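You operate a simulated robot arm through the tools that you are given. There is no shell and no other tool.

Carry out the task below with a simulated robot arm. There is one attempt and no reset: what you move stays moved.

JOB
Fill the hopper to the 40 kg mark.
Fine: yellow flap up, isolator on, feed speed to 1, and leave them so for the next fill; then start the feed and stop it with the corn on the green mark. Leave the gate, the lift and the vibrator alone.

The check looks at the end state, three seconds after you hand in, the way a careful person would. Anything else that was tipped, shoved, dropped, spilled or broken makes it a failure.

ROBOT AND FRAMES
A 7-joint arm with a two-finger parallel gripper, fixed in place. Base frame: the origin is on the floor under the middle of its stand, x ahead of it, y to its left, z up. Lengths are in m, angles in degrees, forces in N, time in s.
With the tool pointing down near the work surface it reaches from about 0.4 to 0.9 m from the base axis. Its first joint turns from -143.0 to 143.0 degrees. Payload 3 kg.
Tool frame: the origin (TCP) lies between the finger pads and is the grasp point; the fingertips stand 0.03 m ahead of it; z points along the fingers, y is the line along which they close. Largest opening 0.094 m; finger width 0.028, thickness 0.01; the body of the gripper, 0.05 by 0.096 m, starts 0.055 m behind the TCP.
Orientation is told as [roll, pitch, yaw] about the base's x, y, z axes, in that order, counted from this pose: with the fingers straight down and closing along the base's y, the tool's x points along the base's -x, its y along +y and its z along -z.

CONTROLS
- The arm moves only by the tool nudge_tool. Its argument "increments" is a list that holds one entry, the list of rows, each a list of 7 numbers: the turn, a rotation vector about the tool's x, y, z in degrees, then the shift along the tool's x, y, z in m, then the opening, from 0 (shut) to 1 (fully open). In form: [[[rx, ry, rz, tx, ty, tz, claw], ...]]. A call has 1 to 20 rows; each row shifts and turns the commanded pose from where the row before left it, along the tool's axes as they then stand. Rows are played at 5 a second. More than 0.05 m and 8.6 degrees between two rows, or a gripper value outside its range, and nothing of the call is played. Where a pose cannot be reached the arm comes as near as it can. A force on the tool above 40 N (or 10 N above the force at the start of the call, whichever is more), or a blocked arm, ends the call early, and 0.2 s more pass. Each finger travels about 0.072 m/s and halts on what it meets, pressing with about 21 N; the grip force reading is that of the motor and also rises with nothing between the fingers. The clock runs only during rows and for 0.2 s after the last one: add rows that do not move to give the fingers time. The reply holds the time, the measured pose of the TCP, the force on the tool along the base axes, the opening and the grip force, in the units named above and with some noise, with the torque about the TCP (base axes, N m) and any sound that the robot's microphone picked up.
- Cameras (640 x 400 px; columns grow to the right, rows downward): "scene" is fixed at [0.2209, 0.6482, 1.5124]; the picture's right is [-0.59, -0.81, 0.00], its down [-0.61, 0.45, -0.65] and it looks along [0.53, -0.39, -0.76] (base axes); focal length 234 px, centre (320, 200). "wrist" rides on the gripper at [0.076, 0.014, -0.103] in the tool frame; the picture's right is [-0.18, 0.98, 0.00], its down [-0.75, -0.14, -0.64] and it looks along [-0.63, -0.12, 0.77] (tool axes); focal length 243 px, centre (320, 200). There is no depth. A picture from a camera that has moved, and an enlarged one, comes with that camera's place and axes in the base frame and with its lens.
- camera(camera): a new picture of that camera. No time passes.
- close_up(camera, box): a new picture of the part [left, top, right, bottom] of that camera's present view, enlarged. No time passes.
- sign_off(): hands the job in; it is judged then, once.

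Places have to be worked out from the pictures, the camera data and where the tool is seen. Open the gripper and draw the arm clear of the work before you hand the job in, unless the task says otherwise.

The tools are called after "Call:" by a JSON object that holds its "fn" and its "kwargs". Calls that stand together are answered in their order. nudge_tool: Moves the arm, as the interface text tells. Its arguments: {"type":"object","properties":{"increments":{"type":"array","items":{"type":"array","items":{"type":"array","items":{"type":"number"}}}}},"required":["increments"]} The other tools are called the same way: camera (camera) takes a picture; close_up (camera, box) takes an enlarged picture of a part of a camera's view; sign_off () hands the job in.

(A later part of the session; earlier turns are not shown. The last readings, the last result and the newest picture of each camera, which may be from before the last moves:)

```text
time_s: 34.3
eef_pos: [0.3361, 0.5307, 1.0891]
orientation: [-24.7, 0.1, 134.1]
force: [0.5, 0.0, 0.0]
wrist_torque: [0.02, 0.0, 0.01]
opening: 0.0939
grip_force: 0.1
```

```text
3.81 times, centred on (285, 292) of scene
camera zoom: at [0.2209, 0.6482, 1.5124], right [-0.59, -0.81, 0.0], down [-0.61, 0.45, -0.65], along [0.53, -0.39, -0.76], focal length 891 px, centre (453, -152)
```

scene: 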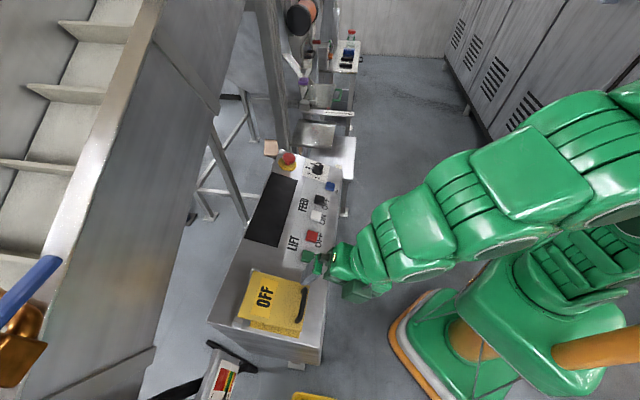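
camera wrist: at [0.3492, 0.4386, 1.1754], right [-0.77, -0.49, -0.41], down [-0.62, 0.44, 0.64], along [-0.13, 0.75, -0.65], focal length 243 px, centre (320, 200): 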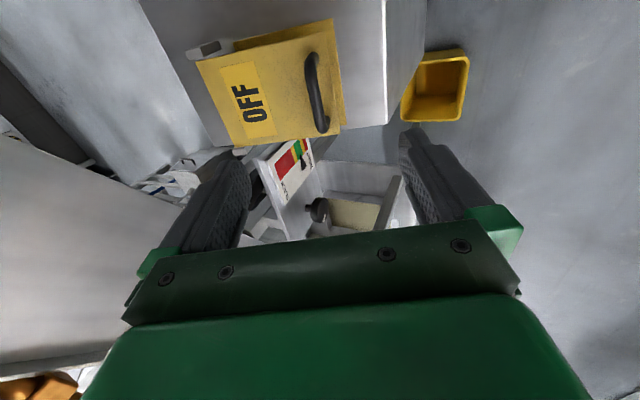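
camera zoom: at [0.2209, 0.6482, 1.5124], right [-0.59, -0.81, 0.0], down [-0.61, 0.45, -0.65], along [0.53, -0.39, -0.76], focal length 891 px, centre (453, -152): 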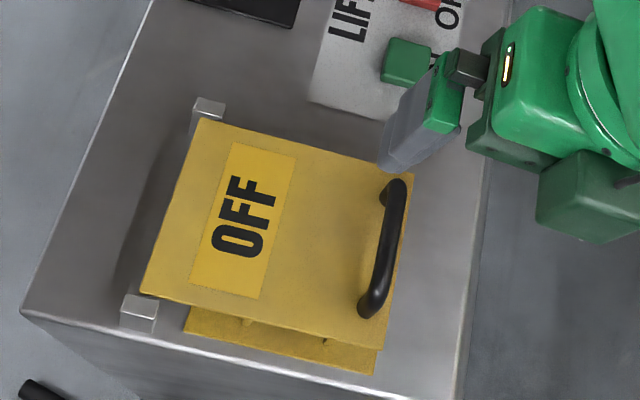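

The bar lies almost in the finger plane, about 0.155 m ahead along the tool axis and ~6 mm to the far side. I advance 0.10 m along the tool axis with that correction and check.

Call:
{"fn": "nudge_tool", "kwargs": {"increments": [[[0, 0, 0, 0.002, -0.003, 0.035, 1], [0, 0, 0, 0.002, -0.003, 0.035, 1], [0, 0, 0, 0, 0, 0.03, 1]]]}}

Call:
{"fn": "close_up", "kwargs": {"camera": "wrist", "box": [200, 50, 440, 230]}}

Call:
{"fn": "close_up", "kwargs": {"camera": "scene", "box": [225, 240, 345, 345]}}

```text
time_s: 35.1
eef_pos: [0.3734, 0.5617, 1.0022]
orientation: [-24.7, 0.0, 133.9]
force: [0.5, 0.2, 0.1]
wrist_torque: [0.01, -0.02, 0.0]
opening: 0.0941
grip_force: 0.0
```

```text
2.22 times, centred on (320, 140) of wrist
camera zoom: at [0.3865, 0.4686, 1.0891], right [-0.77, -0.49, -0.41], down [-0.62, 0.44, 0.64], along [-0.13, 0.75, -0.65], focal length 539 px, centre (320, 333)
```

zoom: 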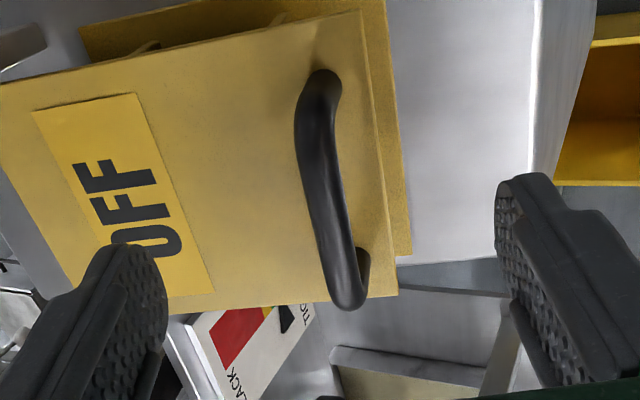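

```text
3.81 times, centred on (285, 292) of scene
camera zoom: at [0.2209, 0.6482, 1.5124], right [-0.59, -0.81, 0.0], down [-0.61, 0.45, -0.65], along [0.53, -0.39, -0.76], focal length 891 px, centre (453, -152)
```

zoom: 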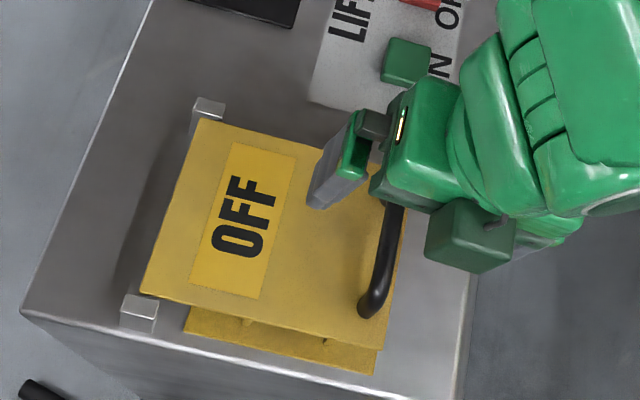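

The bar is centred between the fingers, about 0.058 m ahead. I advance 0.043 m and check before closing.

Call:
{"fn": "nudge_tool", "kwargs": {"increments": [[[0, 0, 0, 0, 0.001, 0.022, 1], [0, 0, 0, 0, 0, 0.021, 1]]]}}

Call:
{"fn": "close_up", "kwargs": {"camera": "wrist", "box": [200, 80, 440, 260]}}

Call:
{"fn": "close_up", "kwargs": {"camera": "scene", "box": [225, 240, 345, 345]}}

```text
time_s: 35.7
eef_pos: [0.3856, 0.5724, 0.9607]
orientation: [-24.6, 0.1, 134.0]
force: [-0.2, -0.8, 0.0]
wrist_torque: [-0.02, -0.02, 0.0]
opening: 0.0939
grip_force: 0.1
```

```text
2.22 times, centred on (320, 170) of wrist
camera zoom: at [0.3986, 0.4809, 1.0474], right [-0.77, -0.49, -0.41], down [-0.62, 0.44, 0.64], along [-0.13, 0.75, -0.65], focal length 539 px, centre (320, 267)
```

zoom: 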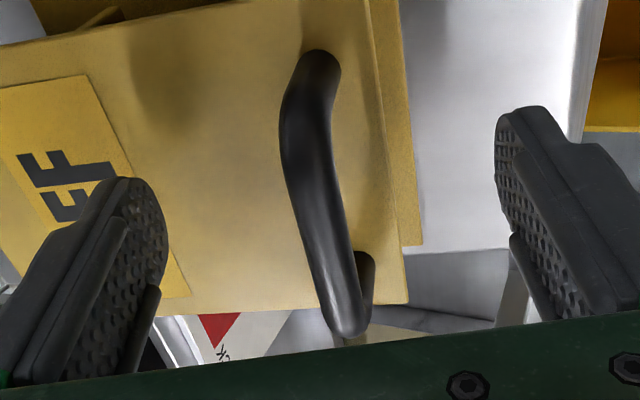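

```text
3.81 times, centred on (285, 292) of scene
camera zoom: at [0.2209, 0.6482, 1.5124], right [-0.59, -0.81, 0.0], down [-0.61, 0.45, -0.65], along [0.53, -0.39, -0.76], focal length 891 px, centre (453, -152)
```

zoom: 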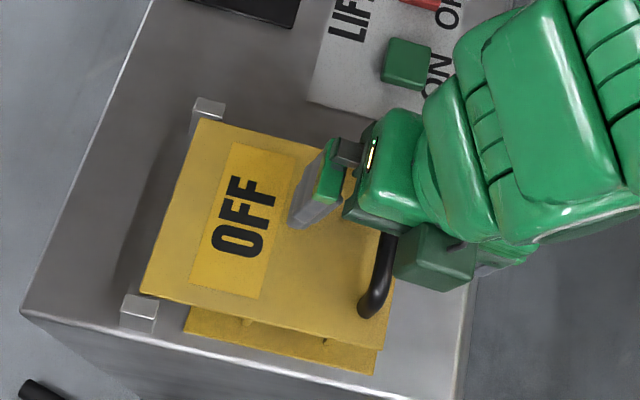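

The bar is between the fingers about 7 mm from the tips. I go 6 mm deeper and close the gripper on it.

Call:
{"fn": "nudge_tool", "kwargs": {"increments": [[[0, 0, 0, 0, 0, 0.006, 1], [0, 0, 0, 0, 0, 0, 0], [0, 0, 0, 0, 0, 0, 0], [0, 0, 0, 0, 0, 0, 0], [0, 0, 0, 0, 0, 0, 0], [0, 0, 0, 0, 0, 0, 0]]]}}

Call:
{"fn": "close_up", "kwargs": {"camera": "wrist", "box": [200, 80, 440, 260]}}

Call:
{"fn": "close_up", "kwargs": {"camera": "scene", "box": [225, 240, 345, 345]}}

```text
time_s: 36.7
eef_pos: [0.3843, 0.5703, 0.9524]
orientation: [-23.8, 0.2, 134.1]
force: [-23.5, -17.6, 3.7]
wrist_torque: [-0.95, 0.61, 0.46]
opening: 0.0269
grip_force: 21.3
stopped in row 5: the force on the tool passed its limit at 46 N (the readings are from after the stop); the commanded pose is now the measured one
```

```text
2.22 times, centred on (320, 170) of wrist
camera zoom: at [0.3978, 0.4796, 1.0399], right [-0.77, -0.49, -0.4], down [-0.62, 0.45, 0.64], along [-0.14, 0.74, -0.66], focal length 539 px, centre (320, 267)
```

zoom: 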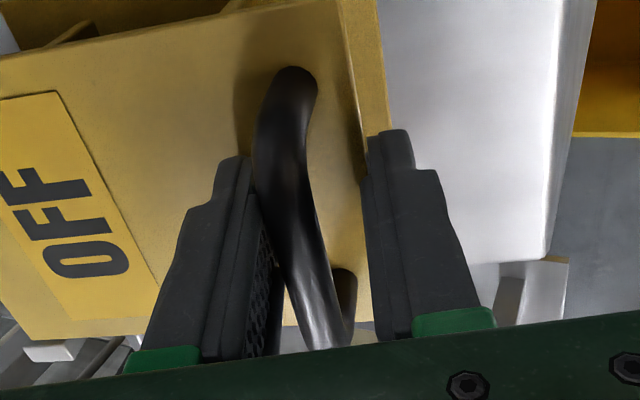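

```text
3.81 times, centred on (285, 292) of scene
camera zoom: at [0.2209, 0.6482, 1.5124], right [-0.59, -0.81, 0.0], down [-0.61, 0.45, -0.65], along [0.53, -0.39, -0.76], focal length 891 px, centre (453, -152)
```

zoom: 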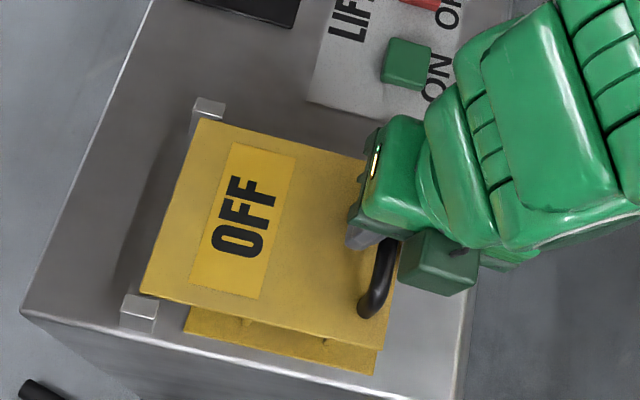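

The near-side finger tip went too deep and caught the flap's edge instead of the bar (46 N stop). I open the fingers, back out about 8 mm and try to close again with only the tips around the bar.

Call:
{"fn": "nudge_tool", "kwargs": {"increments": [[[0, 0, 0, 0, 0, 0, 0.6], [0, 0, 0, 0, 0, 0, 0.6], [0, 0, 0, 0, 0, 0, 0.6], [0, 0, 0, 0, -0.006, -0.009, 0.6], [0, 0, 0, 0, 0, 0, 0.6]]]}}

Call:
{"fn": "close_up", "kwargs": {"camera": "wrist", "box": [200, 80, 440, 260]}}

```text
time_s: 37.9
eef_pos: [0.3848, 0.5737, 0.9638]
orientation: [-24.3, 0.1, 134.0]
force: [0.1, -1.0, 0.0]
wrist_torque: [-0.02, 0.0, -0.01]
opening: 0.0562
grip_force: 0.0
```

```text
2.22 times, centred on (320, 170) of wrist
camera zoom: at [0.3996, 0.4821, 1.0514], right [-0.77, -0.49, -0.4], down [-0.62, 0.45, 0.64], along [-0.13, 0.75, -0.65], focal length 539 px, centre (320, 267)
```

zoom: 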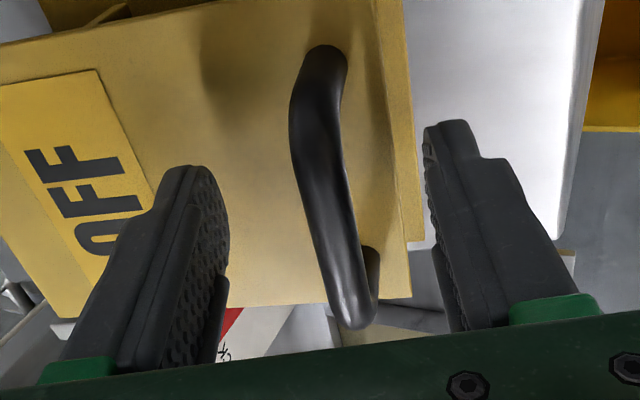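

The bar now sits ~13 mm inside the tips, slightly toward the near finger. I shift 4 mm to centre and close.

Call:
{"fn": "nudge_tool", "kwargs": {"increments": [[[0, 0, 0, 0, 0.004, 0, 0.6], [0, 0, 0, 0, 0, 0, 0.3], [0, 0, 0, 0, 0, 0, 0.3], [0, 0, 0, 0, 0, 0, 0.15], [0, 0, 0, 0, 0, 0, 0.05], [0, 0, 0, 0, 0, 0, 0.05]]]}}

Call:
{"fn": "close_up", "kwargs": {"camera": "wrist", "box": [200, 80, 440, 260]}}

```text
time_s: 39.3
eef_pos: [0.3833, 0.5708, 0.9634]
orientation: [-24.3, 0.1, 134.0]
force: [12.4, 10.6, 3.3]
wrist_torque: [0.13, -0.05, 0.26]
opening: 0.0137
grip_force: 7.7
```

```text
2.22 times, centred on (320, 170) of wrist
camera zoom: at [0.397, 0.4795, 1.0502], right [-0.77, -0.49, -0.4], down [-0.62, 0.45, 0.64], along [-0.13, 0.75, -0.65], focal length 539 px, centre (320, 267)
```

zoom: 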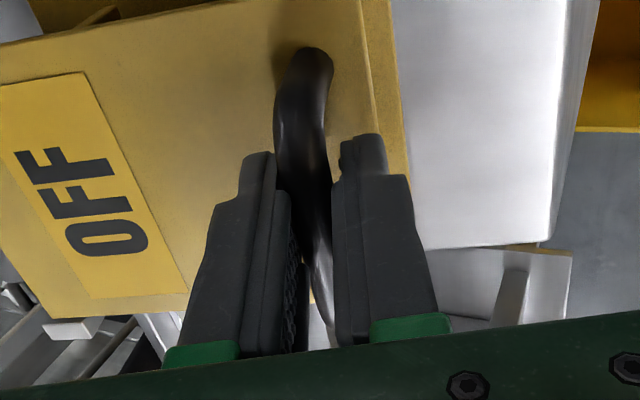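

The grip has begun (opening 13.7 mm) with a sideways load; I shift 2.5 mm to relieve it and close fully.

Call:
{"fn": "nudge_tool", "kwargs": {"increments": [[[0, 0, 0, 0, -0.0025, 0, 0.05], [0, 0, 0, 0, 0, 0, 0], [0, 0, 0, 0, 0, 0, 0], [0, 0, 0, 0, 0, 0, 0]]]}}

```text
time_s: 40.3
eef_pos: [0.3827, 0.5716, 0.9634]
orientation: [-24.0, 0.3, 134.1]
force: [-27.7, -18.5, 6.5]
wrist_torque: [-0.46, -0.06, 0.92]
opening: 0.0114
grip_force: 44.7
```

The fingers hold the bar (11.4 mm), but with a side load from a small misalignment. I loosen to a loose cage around the bar and tilt the tool further (to ~45° forward) so the lower finger lies under the bar for lifting.

Call:
{"fn": "nudge_tool", "kwargs": {"increments": [[[0, 0, 0, 0, 0.0015, 0, 0.2], [0, 0, 0, 0, 0, 0, 0.2], [6.7, 0, 0, 0, 0.0024, -0.0013, 0.2], [6.7, 0, 0, 0, 0.0024, -0.0013, 0.2], [6.7, 0, 0, 0, 0.0024, -0.0013, 0.2], [0, 0, 0, 0, 0, 0, 0.2]]]}}

Call:
{"fn": "close_up", "kwargs": {"camera": "wrist", "box": [200, 80, 440, 260]}}

Call:
{"fn": "close_up", "kwargs": {"camera": "scene", "box": [225, 240, 345, 345]}}

```text
time_s: 41.7
eef_pos: [0.3777, 0.5649, 0.9629]
orientation: [-44.4, 0.0, 134.0]
force: [0.9, 1.3, 2.2]
wrist_torque: [0.02, -0.03, -0.01]
opening: 0.0198
grip_force: 1.2
```

```text
2.22 times, centred on (320, 170) of wrist
camera zoom: at [0.3727, 0.4553, 1.025], right [-0.63, -0.36, -0.69], down [-0.77, 0.3, 0.56], along [0.01, 0.88, -0.47], focal length 539 px, centre (320, 267)
```

zoom: 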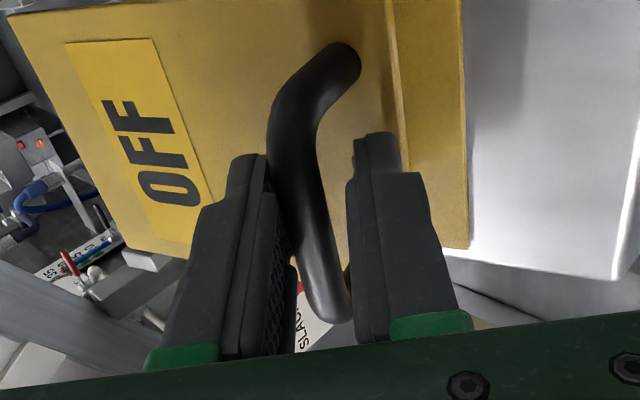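

```text
3.81 times, centred on (285, 292) of scene
camera zoom: at [0.2209, 0.6482, 1.5124], right [-0.59, -0.81, 0.0], down [-0.61, 0.45, -0.65], along [0.53, -0.39, -0.76], focal length 891 px, centre (453, -152)
```

zoom: 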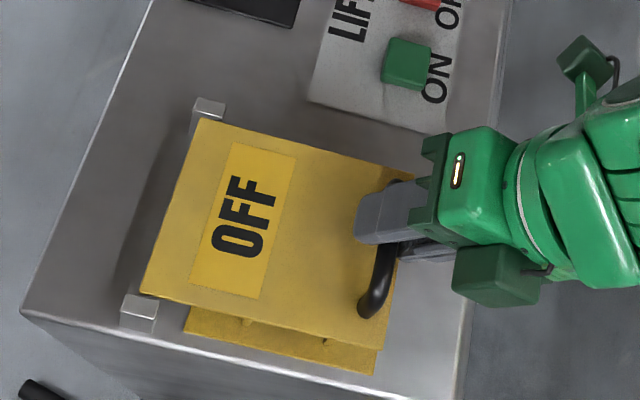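

The bar is caged between the fingers with almost no force, the lower finger beneath it. I lift along the arc about the hinge for the first 20° and check.

Call:
{"fn": "nudge_tool", "kwargs": {"increments": [[[0, 0, 0, 0, 0, 0, 0.15], [0, 0, 0, 0, -0.00674, -0.00857, 0.15], [0, 0, 0, 0, -0.00746, -0.00795, 0.15], [0, 0, 0, 0, -0.00813, -0.00727, 0.15], [0, 0, 0, 0, -0.00873, -0.00653, 0.15]]]}}

Call:
{"fn": "close_up", "kwargs": {"camera": "wrist", "box": [200, 80, 440, 260]}}

Call:
{"fn": "close_up", "kwargs": {"camera": "scene", "box": [225, 240, 345, 345]}}

```text
time_s: 42.9
eef_pos: [0.3791, 0.5678, 1.0072]
orientation: [-44.3, 0.1, 134.1]
force: [-0.3, -0.4, 0.1]
wrist_torque: [0.02, 0.02, 0.04]
opening: 0.0148
grip_force: 0.9
```

```text
2.22 times, centred on (320, 170) of wrist
camera zoom: at [0.3736, 0.4568, 1.0698], right [-0.63, -0.36, -0.69], down [-0.77, 0.3, 0.56], along [0.01, 0.88, -0.47], focal length 539 px, centre (320, 267)
```

zoom: 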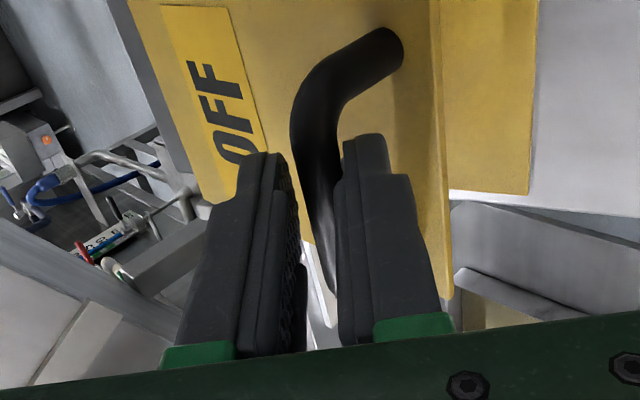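

```text
3.81 times, centred on (285, 292) of scene
camera zoom: at [0.2209, 0.6482, 1.5124], right [-0.59, -0.81, 0.0], down [-0.61, 0.45, -0.65], along [0.53, -0.39, -0.76], focal length 891 px, centre (453, -152)
```

zoom: 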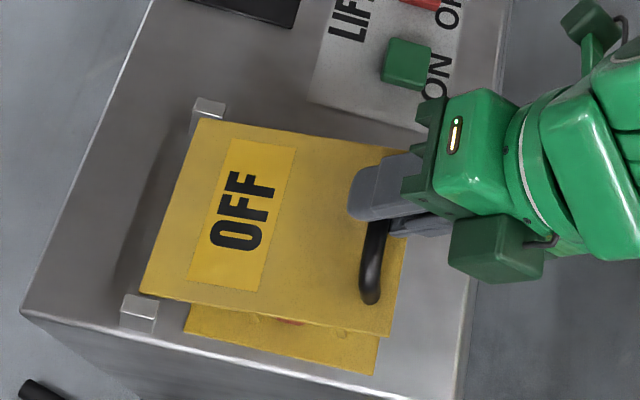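

The flap is rising with negligible force. I continue along the arc to about 60°.

Call:
{"fn": "nudge_tool", "kwargs": {"increments": [[[0, 0, 0, 0, -0.00927, -0.00575, 0.15], [0, 0, 0, 0, -0.00973, -0.00492, 0.15], [0, 0, 0, 0, -0.01013, -0.00405, 0.15], [0, 0, 0, 0, -0.01044, -0.00315, 0.15], [0, 0, 0, 0, -0.01067, -0.00223, 0.15], [0, 0, 0, 0, -0.01083, -0.00129, 0.15]]]}}

Call:
{"fn": "close_up", "kwargs": {"camera": "wrist", "box": [200, 80, 440, 260]}}

Call:
{"fn": "close_up", "kwargs": {"camera": "scene", "box": [225, 230, 345, 335]}}

```text
time_s: 44.3
eef_pos: [0.3994, 0.5867, 1.0637]
orientation: [-44.3, 0.0, 134.2]
force: [-1.2, -0.2, 0.1]
wrist_torque: [-0.02, 0.03, 0.01]
opening: 0.0146
grip_force: 0.7
```

```text
2.22 times, centred on (320, 170) of wrist
camera zoom: at [0.3947, 0.4766, 1.1277], right [-0.63, -0.36, -0.69], down [-0.77, 0.3, 0.56], along [0.01, 0.88, -0.47], focal length 539 px, centre (320, 267)
```

zoom: 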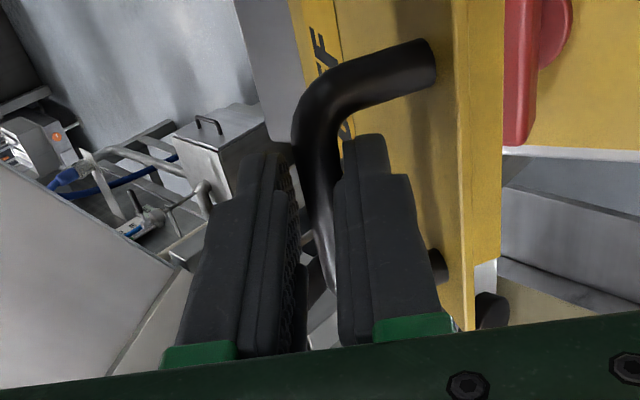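

```text
3.81 times, centred on (285, 282) of scene
camera zoom: at [0.2209, 0.6482, 1.5124], right [-0.59, -0.81, 0.0], down [-0.61, 0.45, -0.65], along [0.53, -0.39, -0.76], focal length 891 px, centre (453, -114)
```

zoom: 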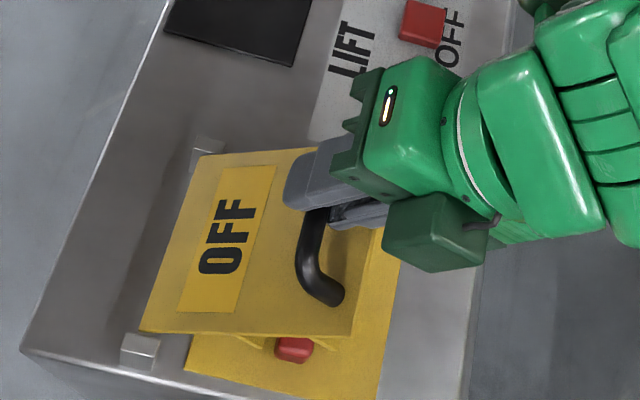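

At about 50° now; the red isolator is visible beneath. I now rotate the tool together with the flap about the hinge for another 30°.

Call:
{"fn": "nudge_tool", "kwargs": {"increments": [[[-5, 0, 0, 0, -0.01265, -0.0003, 0.15], [-5, 0, 0, 0, -0.01265, -0.0003, 0.15], [-5, 0, 0, 0, -0.01265, -0.0003, 0.15], [-5, 0, 0, 0, -0.01265, -0.0003, 0.15], [-5, 0, 0, 0, -0.01265, -0.0003, 0.15], [-5, 0, 0, 0, -0.01265, -0.0003, 0.15]]]}}

Call:
{"fn": "close_up", "kwargs": {"camera": "wrist", "box": [200, 60, 440, 260]}}

Call:
{"fn": "close_up", "kwargs": {"camera": "scene", "box": [215, 220, 345, 345]}}

```text
time_s: 45.7
eef_pos: [0.4447, 0.6307, 1.1037]
orientation: [-14.1, 0.1, 134.1]
force: [-0.8, -0.3, -0.5]
wrist_torque: [0.01, 0.01, -0.02]
opening: 0.0142
grip_force: 0.4
```

```text
2.00 times, centred on (320, 160) of wrist
camera zoom: at [0.4704, 0.5503, 1.1995], right [-0.81, -0.53, -0.24], down [-0.54, 0.53, 0.66], along [-0.22, 0.66, -0.72], focal length 485 px, centre (320, 280)
```

zoom: 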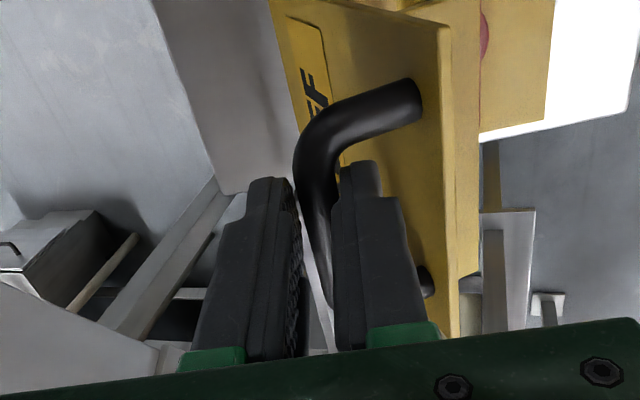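

```text
3.20 times, centred on (280, 282) of scene
camera zoom: at [0.2209, 0.6482, 1.5124], right [-0.59, -0.81, 0.0], down [-0.61, 0.45, -0.65], along [0.53, -0.39, -0.76], focal length 748 px, centre (448, -64)
```

zoom: 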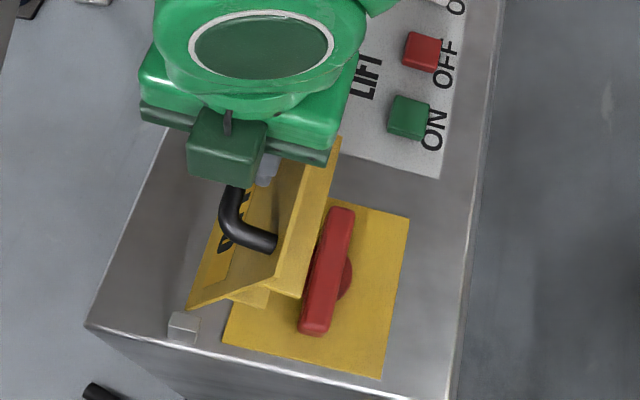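

The flap is around 80° open, forces still near zero. I continue another 30° past vertical, checking for the stop.

Call:
{"fn": "nudge_tool", "kwargs": {"increments": [[[-5, 0, 0, 0, -0.01265, -0.0003, 0.15], [-5, 0, 0, 0, -0.01265, -0.0003, 0.15], [-5, 0, 0, 0, -0.01265, -0.0003, 0.15], [-5, 0, 0, 0, -0.01265, -0.0003, 0.15], [-5, 0, 0, 0, -0.01265, -0.0003, 0.15], [-5, 0, 0, 0, -0.01265, -0.0003, 0.15]]]}}

Call:
{"fn": "close_up", "kwargs": {"camera": "wrist", "box": [200, 60, 440, 260]}}

Call:
{"fn": "close_up", "kwargs": {"camera": "scene", "box": [215, 220, 345, 345]}}

```text
time_s: 47.1
eef_pos: [0.471, 0.6566, 1.1124]
orientation: [0.8, 0.0, 134.2]
force: [0.3, 0.1, 0.0]
wrist_torque: [0.02, 0.05, 0.0]
opening: 0.0141
grip_force: 0.2
out of reach, approached as far as the arm can: row 4, 5, 6
```

```text
2.00 times, centred on (320, 160) of wrist
camera zoom: at [0.5159, 0.5952, 1.2131], right [-0.83, -0.55, 0.01], down [-0.42, 0.65, 0.64], along [-0.36, 0.53, -0.77], focal length 485 px, centre (320, 280)
```

zoom: 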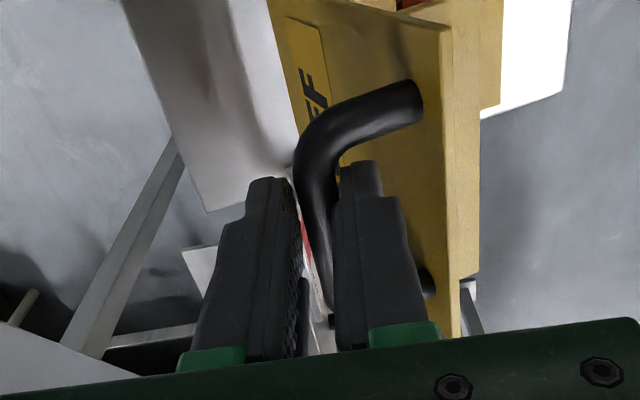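

```text
3.20 times, centred on (280, 282) of scene
camera zoom: at [0.2209, 0.6482, 1.5124], right [-0.59, -0.81, 0.0], down [-0.61, 0.45, -0.65], along [0.53, -0.39, -0.76], focal length 748 px, centre (448, -64)
```

zoom: 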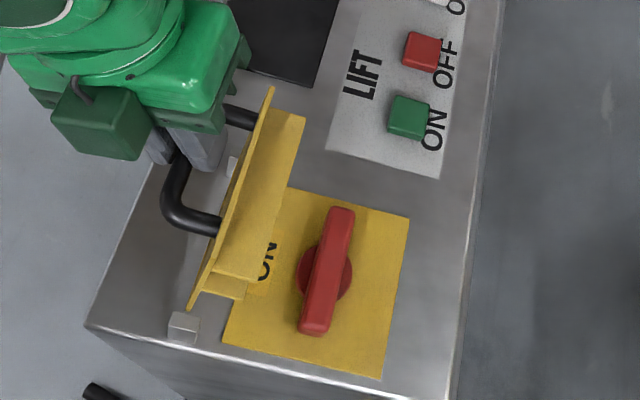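

The arm ran out of reach for further back-tilt; the flap is at about 95°, close to vertical. I keep the tool upright now and push the bar on along the arc past vertical.

Call:
{"fn": "nudge_tool", "kwargs": {"increments": [[[0, 0, 0, 0, -0.0109, -0.0002, 0.15], [0, 0, 0, 0, -0.0109, 0.0007, 0.15], [0, 0, 0, 0, -0.0108, 0.0017, 0.15]]]}}

Call:
{"fn": "close_up", "kwargs": {"camera": "wrist", "box": [200, 60, 440, 260]}}

Call:
{"fn": "close_up", "kwargs": {"camera": "scene", "box": [215, 220, 345, 345]}}

```text
time_s: 47.9
eef_pos: [0.4774, 0.6632, 1.1076]
orientation: [0.7, 0.1, 134.1]
force: [-0.1, 0.0, 0.9]
wrist_torque: [0.0, -0.01, -0.01]
opening: 0.014
grip_force: 0.1
out of reach, approached as far as the arm can: row 1, 2, 3
```

```text
2.00 times, centred on (320, 160) of wrist
camera zoom: at [0.5219, 0.5989, 1.2093], right [-0.83, -0.55, 0.01], down [-0.42, 0.65, 0.64], along [-0.36, 0.53, -0.77], focal length 485 px, centre (320, 280)
```

zoom: 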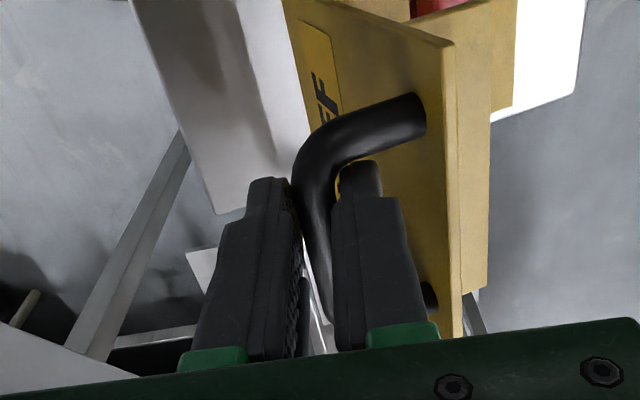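

```text
3.20 times, centred on (280, 282) of scene
camera zoom: at [0.2209, 0.6482, 1.5124], right [-0.59, -0.81, 0.0], down [-0.61, 0.45, -0.65], along [0.53, -0.39, -0.76], focal length 748 px, centre (448, -64)
```

zoom: 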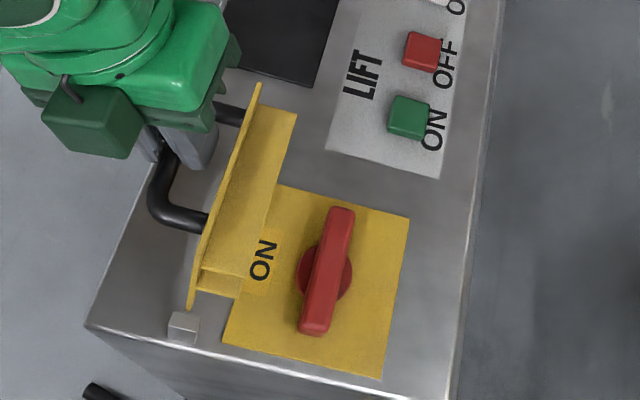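

The flap is about vertical, and the arm is at its reach limit. I tilt the tool forward 15° (which brings the wrist closer) and see where it stands.

Call:
{"fn": "nudge_tool", "kwargs": {"increments": [[[5, 0, 0, 0, 0, 0, 0.15], [5, 0, 0, 0, 0, 0, 0.15], [5, 0, 0, 0, 0, 0, 0.15]]]}}

Call:
{"fn": "close_up", "kwargs": {"camera": "wrist", "box": [200, 60, 440, 260]}}

Call:
{"fn": "close_up", "kwargs": {"camera": "scene", "box": [215, 220, 345, 345]}}

```text
time_s: 48.7
eef_pos: [0.4774, 0.6607, 1.1073]
orientation: [-14.3, 0.1, 134.0]
force: [0.1, -0.5, 0.5]
wrist_torque: [0.0, 0.0, -0.03]
opening: 0.0143
grip_force: 0.1
```

```text
2.00 times, centred on (320, 160) of wrist
camera zoom: at [0.5031, 0.5802, 1.2023], right [-0.81, -0.53, -0.24], down [-0.54, 0.53, 0.66], along [-0.22, 0.66, -0.71], focal length 485 px, centre (320, 280)
```

zoom: 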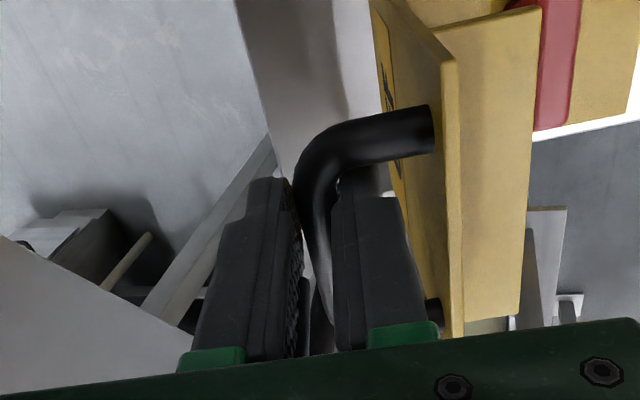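

```text
3.20 times, centred on (280, 282) of scene
camera zoom: at [0.2209, 0.6482, 1.5124], right [-0.59, -0.81, 0.0], down [-0.61, 0.45, -0.65], along [0.53, -0.39, -0.76], focal length 748 px, centre (448, -64)
```

zoom: 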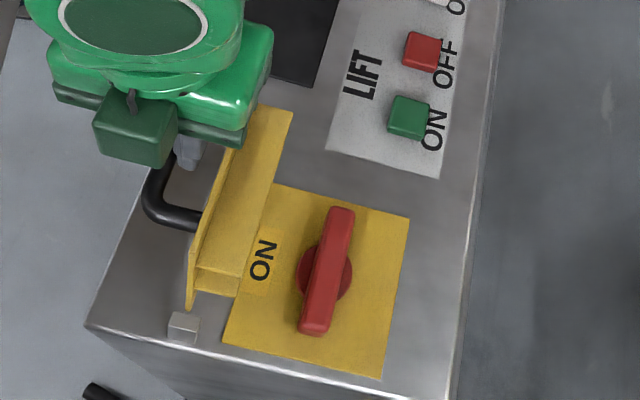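

Now I push on: three small steps away from the robot along the arc.

Call:
{"fn": "nudge_tool", "kwargs": {"increments": [[[0, 0, 0, 0, -0.0092, 0.002, 0.15], [0, 0, 0, 0, -0.0092, 0.003, 0.15], [0, 0, 0, 0, -0.0092, 0.004, 0.15]]]}}

Call:
{"fn": "close_up", "kwargs": {"camera": "wrist", "box": [200, 60, 440, 260]}}

Call:
{"fn": "close_up", "kwargs": {"camera": "scene", "box": [215, 220, 345, 345]}}

```text
time_s: 49.5
eef_pos: [0.4979, 0.6814, 1.1061]
orientation: [-14.2, 0.2, 134.1]
force: [0.7, 0.4, 0.0]
wrist_torque: [0.04, -0.05, 0.02]
opening: 0.0141
grip_force: 0.0
```

```text
2.00 times, centred on (320, 160) of wrist
camera zoom: at [0.5233, 0.6004, 1.2004], right [-0.81, -0.53, -0.24], down [-0.54, 0.53, 0.66], along [-0.22, 0.66, -0.72], focal length 485 px, centre (320, 280)
```

zoom: 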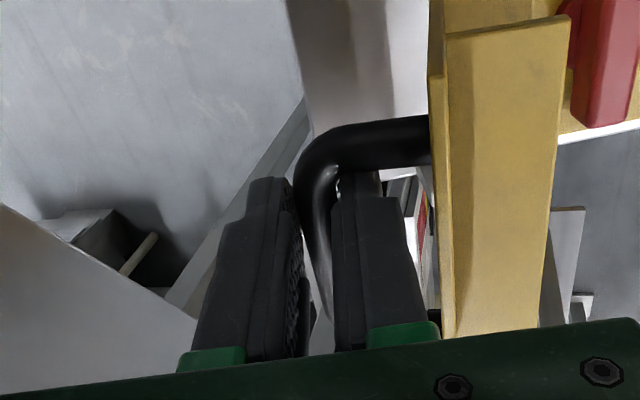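

```text
3.20 times, centred on (280, 282) of scene
camera zoom: at [0.2209, 0.6482, 1.5124], right [-0.59, -0.81, 0.0], down [-0.61, 0.45, -0.65], along [0.53, -0.39, -0.76], focal length 748 px, centre (448, -64)
```

zoom: 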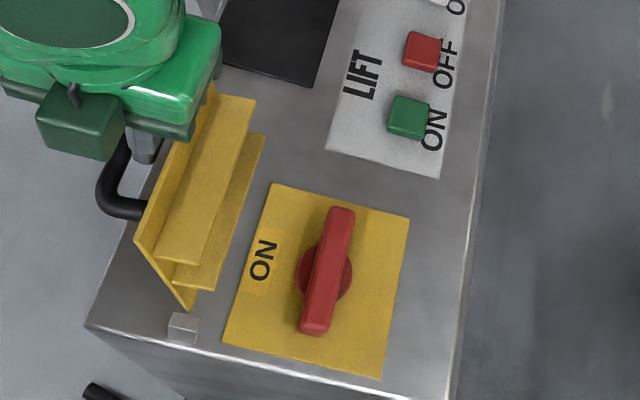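

The flap now looks a few degrees short of or at vertical in line with the camera. I push further in small steps, watching the force for the end stop.

Call:
{"fn": "nudge_tool", "kwargs": {"increments": [[[0, 0, 0, 0, -0.0075, 0.0045, 0.15], [0, 0, 0, 0, -0.0075, 0.0045, 0.15], [0, 0, 0, 0, -0.0075, 0.005, 0.15]]]}}

Call:
{"fn": "close_up", "kwargs": {"camera": "wrist", "box": [200, 60, 440, 260]}}

Call:
{"fn": "close_up", "kwargs": {"camera": "scene", "box": [215, 220, 345, 345]}}

```text
time_s: 50.3
eef_pos: [0.513, 0.6971, 1.0971]
orientation: [-14.1, 0.1, 134.2]
force: [-16.2, -14.9, 3.1]
wrist_torque: [-0.15, 0.27, 0.33]
opening: 0.0259
grip_force: 10.1
```

```text
2.00 times, centred on (320, 160) of wrist
camera zoom: at [0.5401, 0.6175, 1.1927], right [-0.81, -0.53, -0.24], down [-0.54, 0.53, 0.66], along [-0.22, 0.66, -0.72], focal length 485 px, centre (320, 280)
```

zoom: 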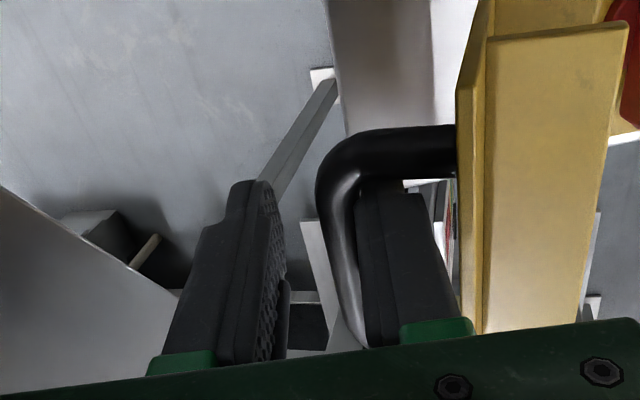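

```text
3.20 times, centred on (280, 282) of scene
camera zoom: at [0.2209, 0.6482, 1.5124], right [-0.59, -0.81, 0.0], down [-0.61, 0.45, -0.65], along [0.53, -0.39, -0.76], focal length 748 px, centre (448, -64)
```

zoom: 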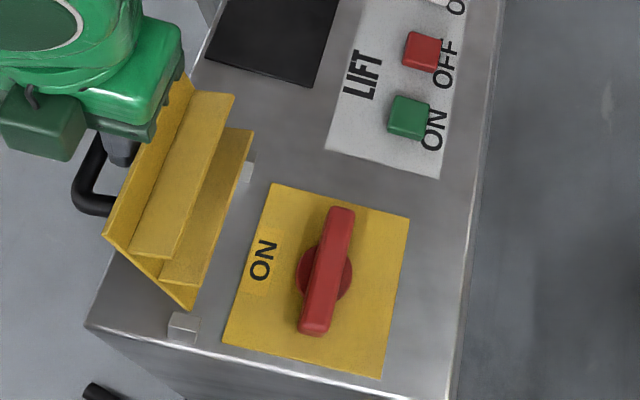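

The near finger was pushed back with ~22 N: the flap has reached its open stop past vertical. I relax, loosen slightly and withdraw parallel to the flap.

Call:
{"fn": "nudge_tool", "kwargs": {"increments": [[[0, 0, 0, 0, 0.006, 0, 0.2], [0, 0, 0, 0, 0, 0, 0.2], [0, 0, 0, 0, -0.0049, -0.0142, 0.2], [0, 0, 0, 0, -0.0049, -0.0142, 0.2], [0, 0, 0, 0, -0.0049, -0.0142, 0.2]]]}}

Call:
{"fn": "close_up", "kwargs": {"camera": "wrist", "box": [200, 40, 440, 260]}}

Call:
{"fn": "close_up", "kwargs": {"camera": "scene", "box": [215, 220, 345, 345]}}

```text
time_s: 51.5
eef_pos: [0.5138, 0.696, 1.1437]
orientation: [-14.2, 0.1, 134.0]
force: [0.2, -0.2, -0.4]
wrist_torque: [-0.01, 0.01, -0.01]
opening: 0.0188
grip_force: 0.0
```

```text
1.82 times, centred on (320, 150) of wrist
camera zoom: at [0.5397, 0.6164, 1.238], right [-0.81, -0.53, -0.24], down [-0.54, 0.53, 0.66], along [-0.22, 0.66, -0.71], focal length 441 px, centre (320, 291)
```

zoom: 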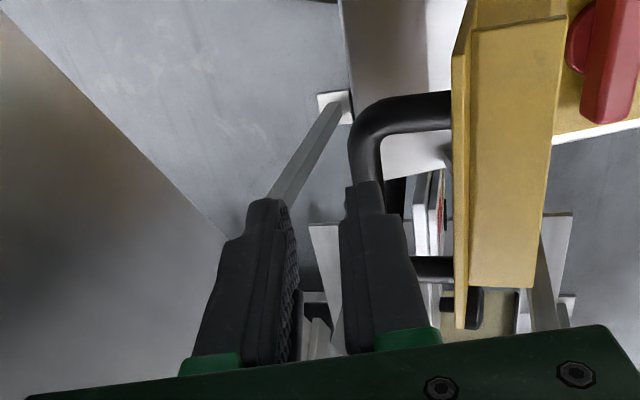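

```text
3.20 times, centred on (280, 282) of scene
camera zoom: at [0.2209, 0.6482, 1.5124], right [-0.59, -0.81, 0.0], down [-0.61, 0.45, -0.65], along [0.53, -0.39, -0.76], focal length 748 px, centre (448, -64)
```

zoom: 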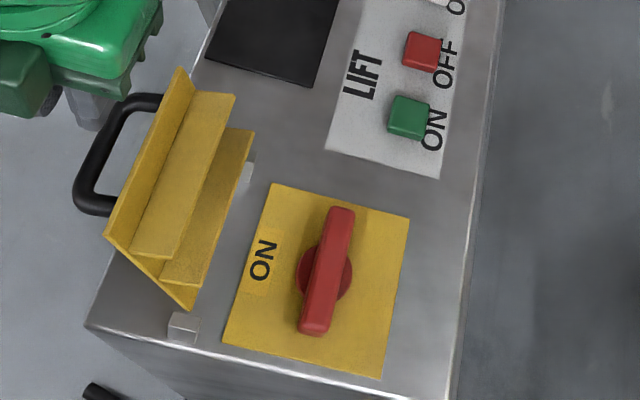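

The flap stays open by itself. I withdraw upward over it and move back toward the robot to view the isolator.

Call:
{"fn": "nudge_tool", "kwargs": {"increments": [[[0, 0, 0, 0, 0, -0.02, 0.2], [0, 0, 0, 0, 0, -0.02, 0.2], [0, 0, 0, 0, 0, -0.02, 0.2], [0, 0, 0, 0, 0.03, -0.005, 0.2], [0, 0, 0, 0, 0.04, 0, 0.2], [0, 0, 0, 0, 0.04, 0, 0.2], [0, 0, 0, 0, 0.04, 0, 0.5]]]}}

Call:
{"fn": "camera", "kwargs": {"camera": "wrist"}}

Call:
{"fn": "close_up", "kwargs": {"camera": "scene", "box": [215, 220, 345, 345]}}

```text
time_s: 53.1
eef_pos: [0.3988, 0.5842, 1.1653]
orientation: [-14.0, 0.1, 134.1]
force: [-0.3, 0.4, -0.5]
wrist_torque: [0.0, 0.01, -0.05]
opening: 0.0472
grip_force: 0.1
```

```text
taken
camera wrist: at [0.4243, 0.5038, 1.2601], right [-0.81, -0.53, -0.24], down [-0.54, 0.53, 0.66], along [-0.22, 0.66, -0.72], focal length 243 px, centre (320, 200)
```

wrist: 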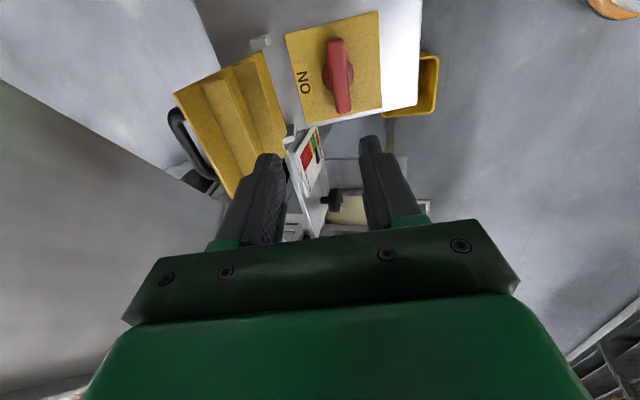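

```text
3.20 times, centred on (280, 282) of scene
camera zoom: at [0.2209, 0.6482, 1.5124], right [-0.59, -0.81, 0.0], down [-0.61, 0.45, -0.65], along [0.53, -0.39, -0.76], focal length 748 px, centre (448, -64)
```

zoom: 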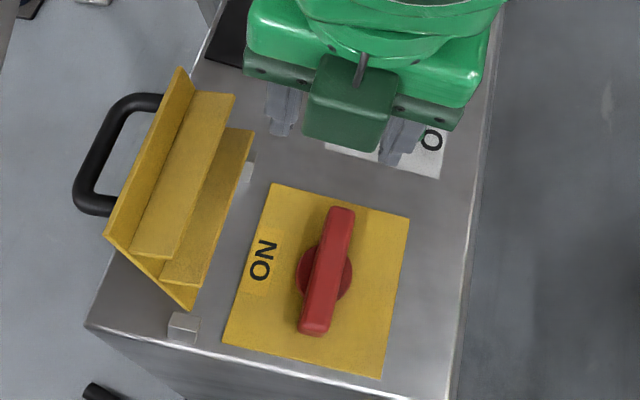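

Call:
{"fn": "close_up", "kwargs": {"camera": "wrist", "box": [260, 0, 420, 140]}}

Call:
{"fn": "close_up", "kwargs": {"camera": "scene", "box": [255, 270, 310, 345]}}

```text
2.86 times, centred on (340, 70) of wrist
camera zoom: at [0.4243, 0.5038, 1.2601], right [-0.81, -0.53, -0.24], down [-0.54, 0.53, 0.66], along [-0.22, 0.66, -0.72], focal length 693 px, centre (263, 571)
```

zoom: 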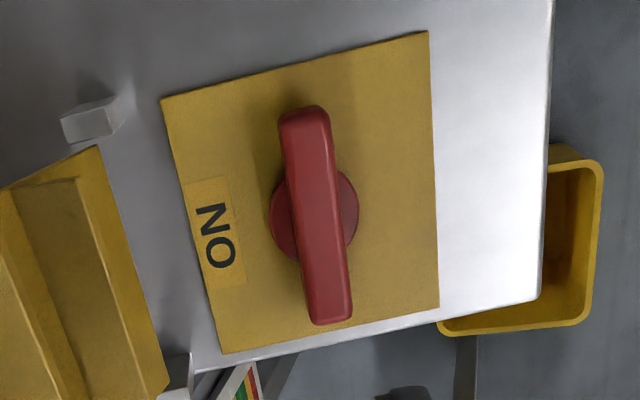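

```text
5.33 times, centred on (282, 308) of scene
camera zoom: at [0.2209, 0.6482, 1.5124], right [-0.59, -0.81, 0.0], down [-0.61, 0.45, -0.65], along [0.53, -0.39, -0.76], focal length 1247 px, centre (520, -373)
```

zoom: 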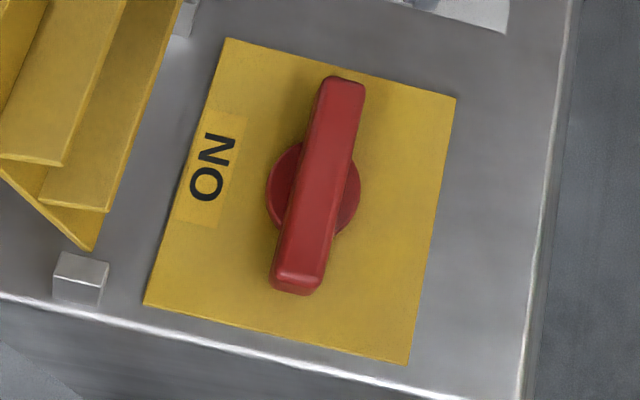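

The isolator is a red bar handle lying along the console (OFF); "ON" is marked at the far side, so it must be turned 90° to point at ON. My tool is already tilted normal to the panel, so I descend toward the handle with fingers on both sides of it.

Call:
{"fn": "nudge_tool", "kwargs": {"increments": [[[0, 0, 0, -0.0019, 0.0077, 0.037, 0.6], [0, 0, 0, -0.0019, 0.0077, 0.037, 0.6], [0, 0, 0, -0.0019, 0.0077, 0.037, 0.6], [0, 0, 0, -0.0019, 0.0075, 0.037, 0.6]]]}}

Call:
{"fn": "camera", "kwargs": {"camera": "wrist"}}

Call:
{"fn": "close_up", "kwargs": {"camera": "scene", "box": [215, 220, 345, 345]}}

```text
time_s: 54.1
eef_pos: [0.3986, 0.5981, 1.0162]
orientation: [-14.2, 0.1, 134.1]
force: [-0.1, 1.4, -0.3]
wrist_torque: [-0.02, -0.01, 0.01]
opening: 0.0563
grip_force: 0.1
```

```text
taken
camera wrist: at [0.4242, 0.516, 1.1109], right [-0.81, -0.53, -0.24], down [-0.54, 0.53, 0.66], along [-0.22, 0.66, -0.71], focal length 243 px, centre (320, 200)
```

wrist: 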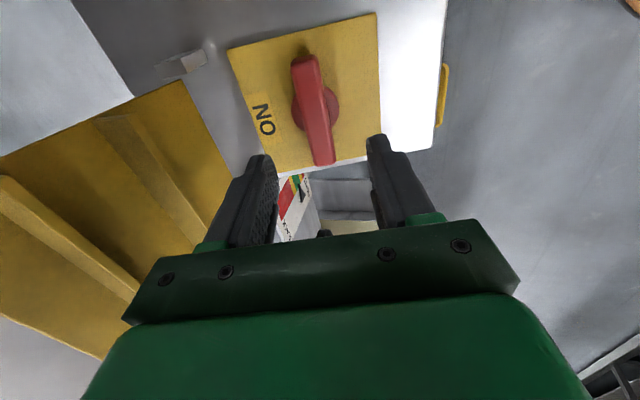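

```text
3.20 times, centred on (280, 282) of scene
camera zoom: at [0.2209, 0.6482, 1.5124], right [-0.59, -0.81, 0.0], down [-0.61, 0.45, -0.65], along [0.53, -0.39, -0.76], focal length 748 px, centre (448, -64)
```

zoom: 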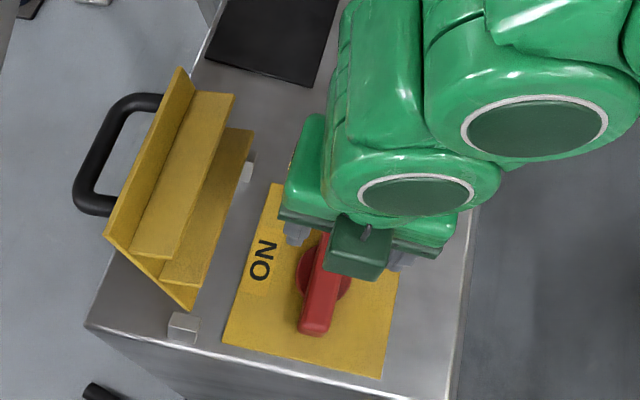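

The handle is centred between the fingers within a few mm. I go down another 6 cm and check.

Call:
{"fn": "nudge_tool", "kwargs": {"increments": [[[0, 0, 0, 0.0015, -0.0015, 0.03, 0.6], [0, 0, 0, 0.0015, -0.0015, 0.03, 0.6]]]}}

Call:
{"fn": "camera", "kwargs": {"camera": "wrist"}}

Call:
{"fn": "close_up", "kwargs": {"camera": "scene", "box": [215, 220, 345, 345]}}

```text
time_s: 54.7
eef_pos: [0.4148, 0.6061, 0.9575]
orientation: [-14.2, 0.1, 134.0]
force: [0.3, -0.1, 0.0]
wrist_torque: [0.02, -0.03, 0.0]
opening: 0.0565
grip_force: 0.0
```

```text
taken
camera wrist: at [0.4399, 0.5262, 1.0525], right [-0.81, -0.53, -0.24], down [-0.54, 0.53, 0.66], along [-0.22, 0.66, -0.72], focal length 243 px, centre (320, 200)
```

wrist: 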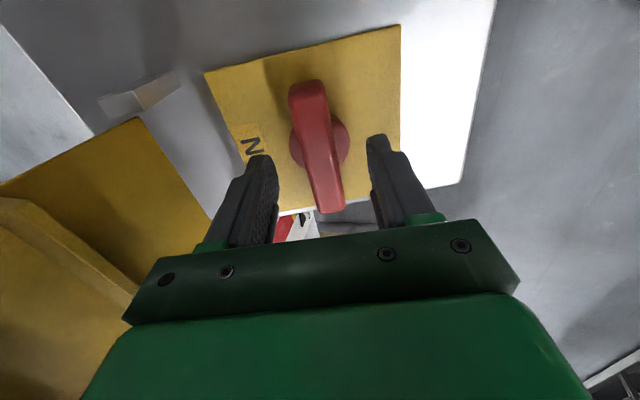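

```text
3.20 times, centred on (280, 282) of scene
camera zoom: at [0.2209, 0.6482, 1.5124], right [-0.59, -0.81, 0.0], down [-0.61, 0.45, -0.65], along [0.53, -0.39, -0.76], focal length 748 px, centre (448, -64)
```

zoom: 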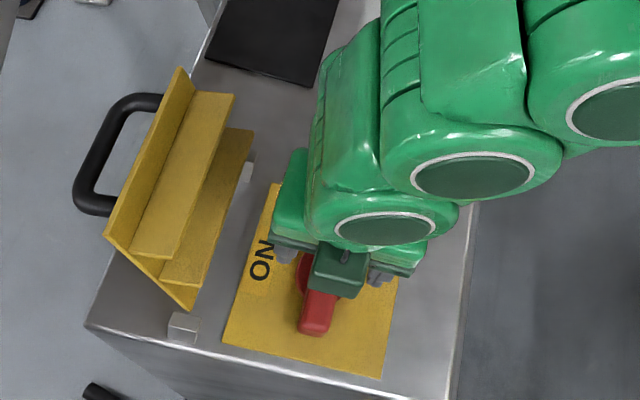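

I estimate the handle top ~4 cm ahead of the TCP and the plate ~6 cm; I advance 24 mm so the tips straddle the handle just above the plate, then close.

Call:
{"fn": "nudge_tool", "kwargs": {"increments": [[[0, 0, 0, 0, -0.001, 0.012, 0.6], [0, 0, 0, 0, -0.001, 0.012, 0.6], [0, 0, 0, 0, 0, 0, 0.3], [0, 0, 0, 0, 0, 0, 0.3], [0, 0, 0, 0, 0, 0, 0.25], [0, 0, 0, 0, 0, 0, 0.2]]]}}

Call:
{"fn": "camera", "kwargs": {"camera": "wrist"}}

```text
time_s: 56.1
eef_pos: [0.4195, 0.6101, 0.9357]
orientation: [-14.2, 0.1, 134.1]
force: [-5.6, -4.6, 0.2]
wrist_torque: [0.38, -0.56, 0.02]
opening: 0.023
grip_force: 40.3
```

```text
taken
camera wrist: at [0.4443, 0.5304, 1.0313], right [-0.81, -0.53, -0.24], down [-0.54, 0.53, 0.66], along [-0.22, 0.66, -0.72], focal length 243 px, centre (320, 200)
```

wrist: 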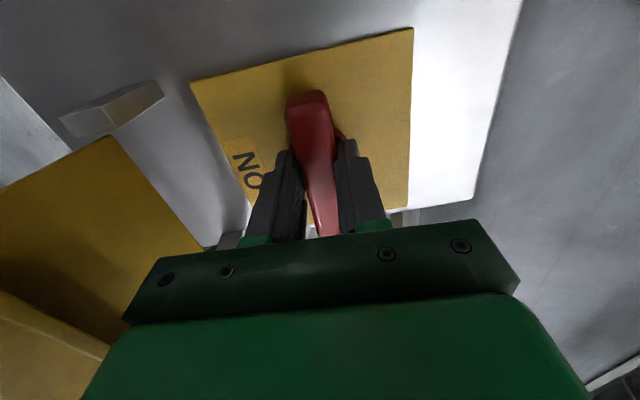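

Call:
{"fn": "close_up", "kwargs": {"camera": "wrist", "box": [220, 60, 420, 240]}}

Call:
{"fn": "close_up", "kwargs": {"camera": "scene", "box": [240, 260, 325, 345]}}

```text
2.22 times, centred on (320, 150) of wrist
camera zoom: at [0.4443, 0.5304, 1.0313], right [-0.81, -0.53, -0.24], down [-0.54, 0.53, 0.66], along [-0.22, 0.66, -0.72], focal length 539 px, centre (320, 311)
```

zoom: 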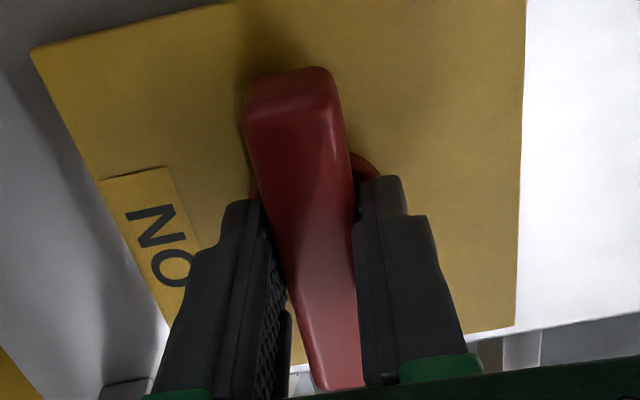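

```text
4.71 times, centred on (282, 302) of scene
camera zoom: at [0.2209, 0.6482, 1.5124], right [-0.59, -0.81, 0.0], down [-0.61, 0.45, -0.65], along [0.53, -0.39, -0.76], focal length 1100 px, centre (496, -282)
```

zoom: 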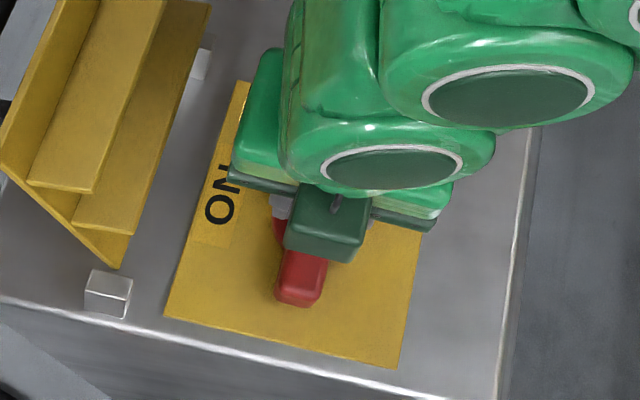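

The grip point is ~4 mm off the hub along the handle, so I loosen, shift 4 mm, regrip, and then try a small clockwise turn to feel which way it moves.

Call:
{"fn": "nudge_tool", "kwargs": {"increments": [[[0, 0, 0, 0, 0, 0, 0.33], [0, 0, 0, 0, 0, 0, 0.33], [0, 0, 0, -0.004, 0, 0.002, 0.33], [0, 0, 0, 0, 0, 0, 0.2], [0, 0, 0, 0, 0, 0, 0.2], [0, 0, 6, 0, 0, 0, 0.2], [0, 0, 6, 0, 0, 0, 0.2]]]}}

Call:
{"fn": "close_up", "kwargs": {"camera": "wrist", "box": [220, 60, 420, 240]}}

Call:
{"fn": "close_up", "kwargs": {"camera": "scene", "box": [240, 260, 325, 345]}}

```text
time_s: 57.7
eef_pos: [0.4158, 0.6152, 0.9347]
orientation: [-14.0, -2.9, 122.3]
force: [-15.4, -7.4, 3.7]
wrist_torque: [1.36, -0.03, 0.41]
opening: 0.0227
grip_force: 44.8
```

```text
2.22 times, centred on (320, 150) of wrist
camera zoom: at [0.4274, 0.5266, 1.0257], right [-0.91, -0.34, -0.23], down [-0.4, 0.6, 0.69], along [-0.1, 0.72, -0.68], focal length 539 px, centre (320, 311)
```

zoom: 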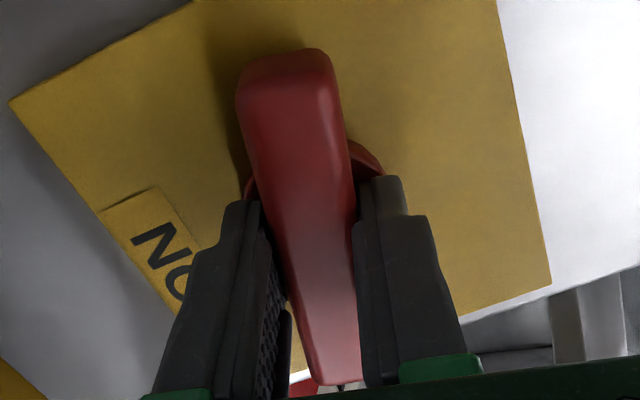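

```text
4.71 times, centred on (282, 302) of scene
camera zoom: at [0.2209, 0.6482, 1.5124], right [-0.59, -0.81, 0.0], down [-0.61, 0.45, -0.65], along [0.53, -0.39, -0.76], focal length 1100 px, centre (496, -282)
```

zoom: 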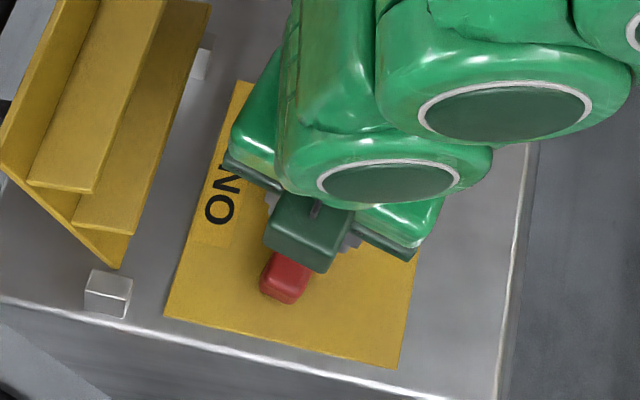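

The handle turned about 12° with the tool. I continue turning clockwise in small groups, relieving the small side load.

Call:
{"fn": "nudge_tool", "kwargs": {"increments": [[[0, 0, 7, 0, 0.001, 0, 0.2], [0, 0, 7, 0, 0, 0, 0.2], [0, 0, 7, 0, 0, 0, 0.2]]]}}

```text
time_s: 58.5
eef_pos: [0.4153, 0.6145, 0.9335]
orientation: [-12.2, -7.8, 101.8]
force: [7.3, 19.0, 3.8]
wrist_torque: [1.52, -1.16, 0.05]
opening: 0.0224
grip_force: 44.9
```

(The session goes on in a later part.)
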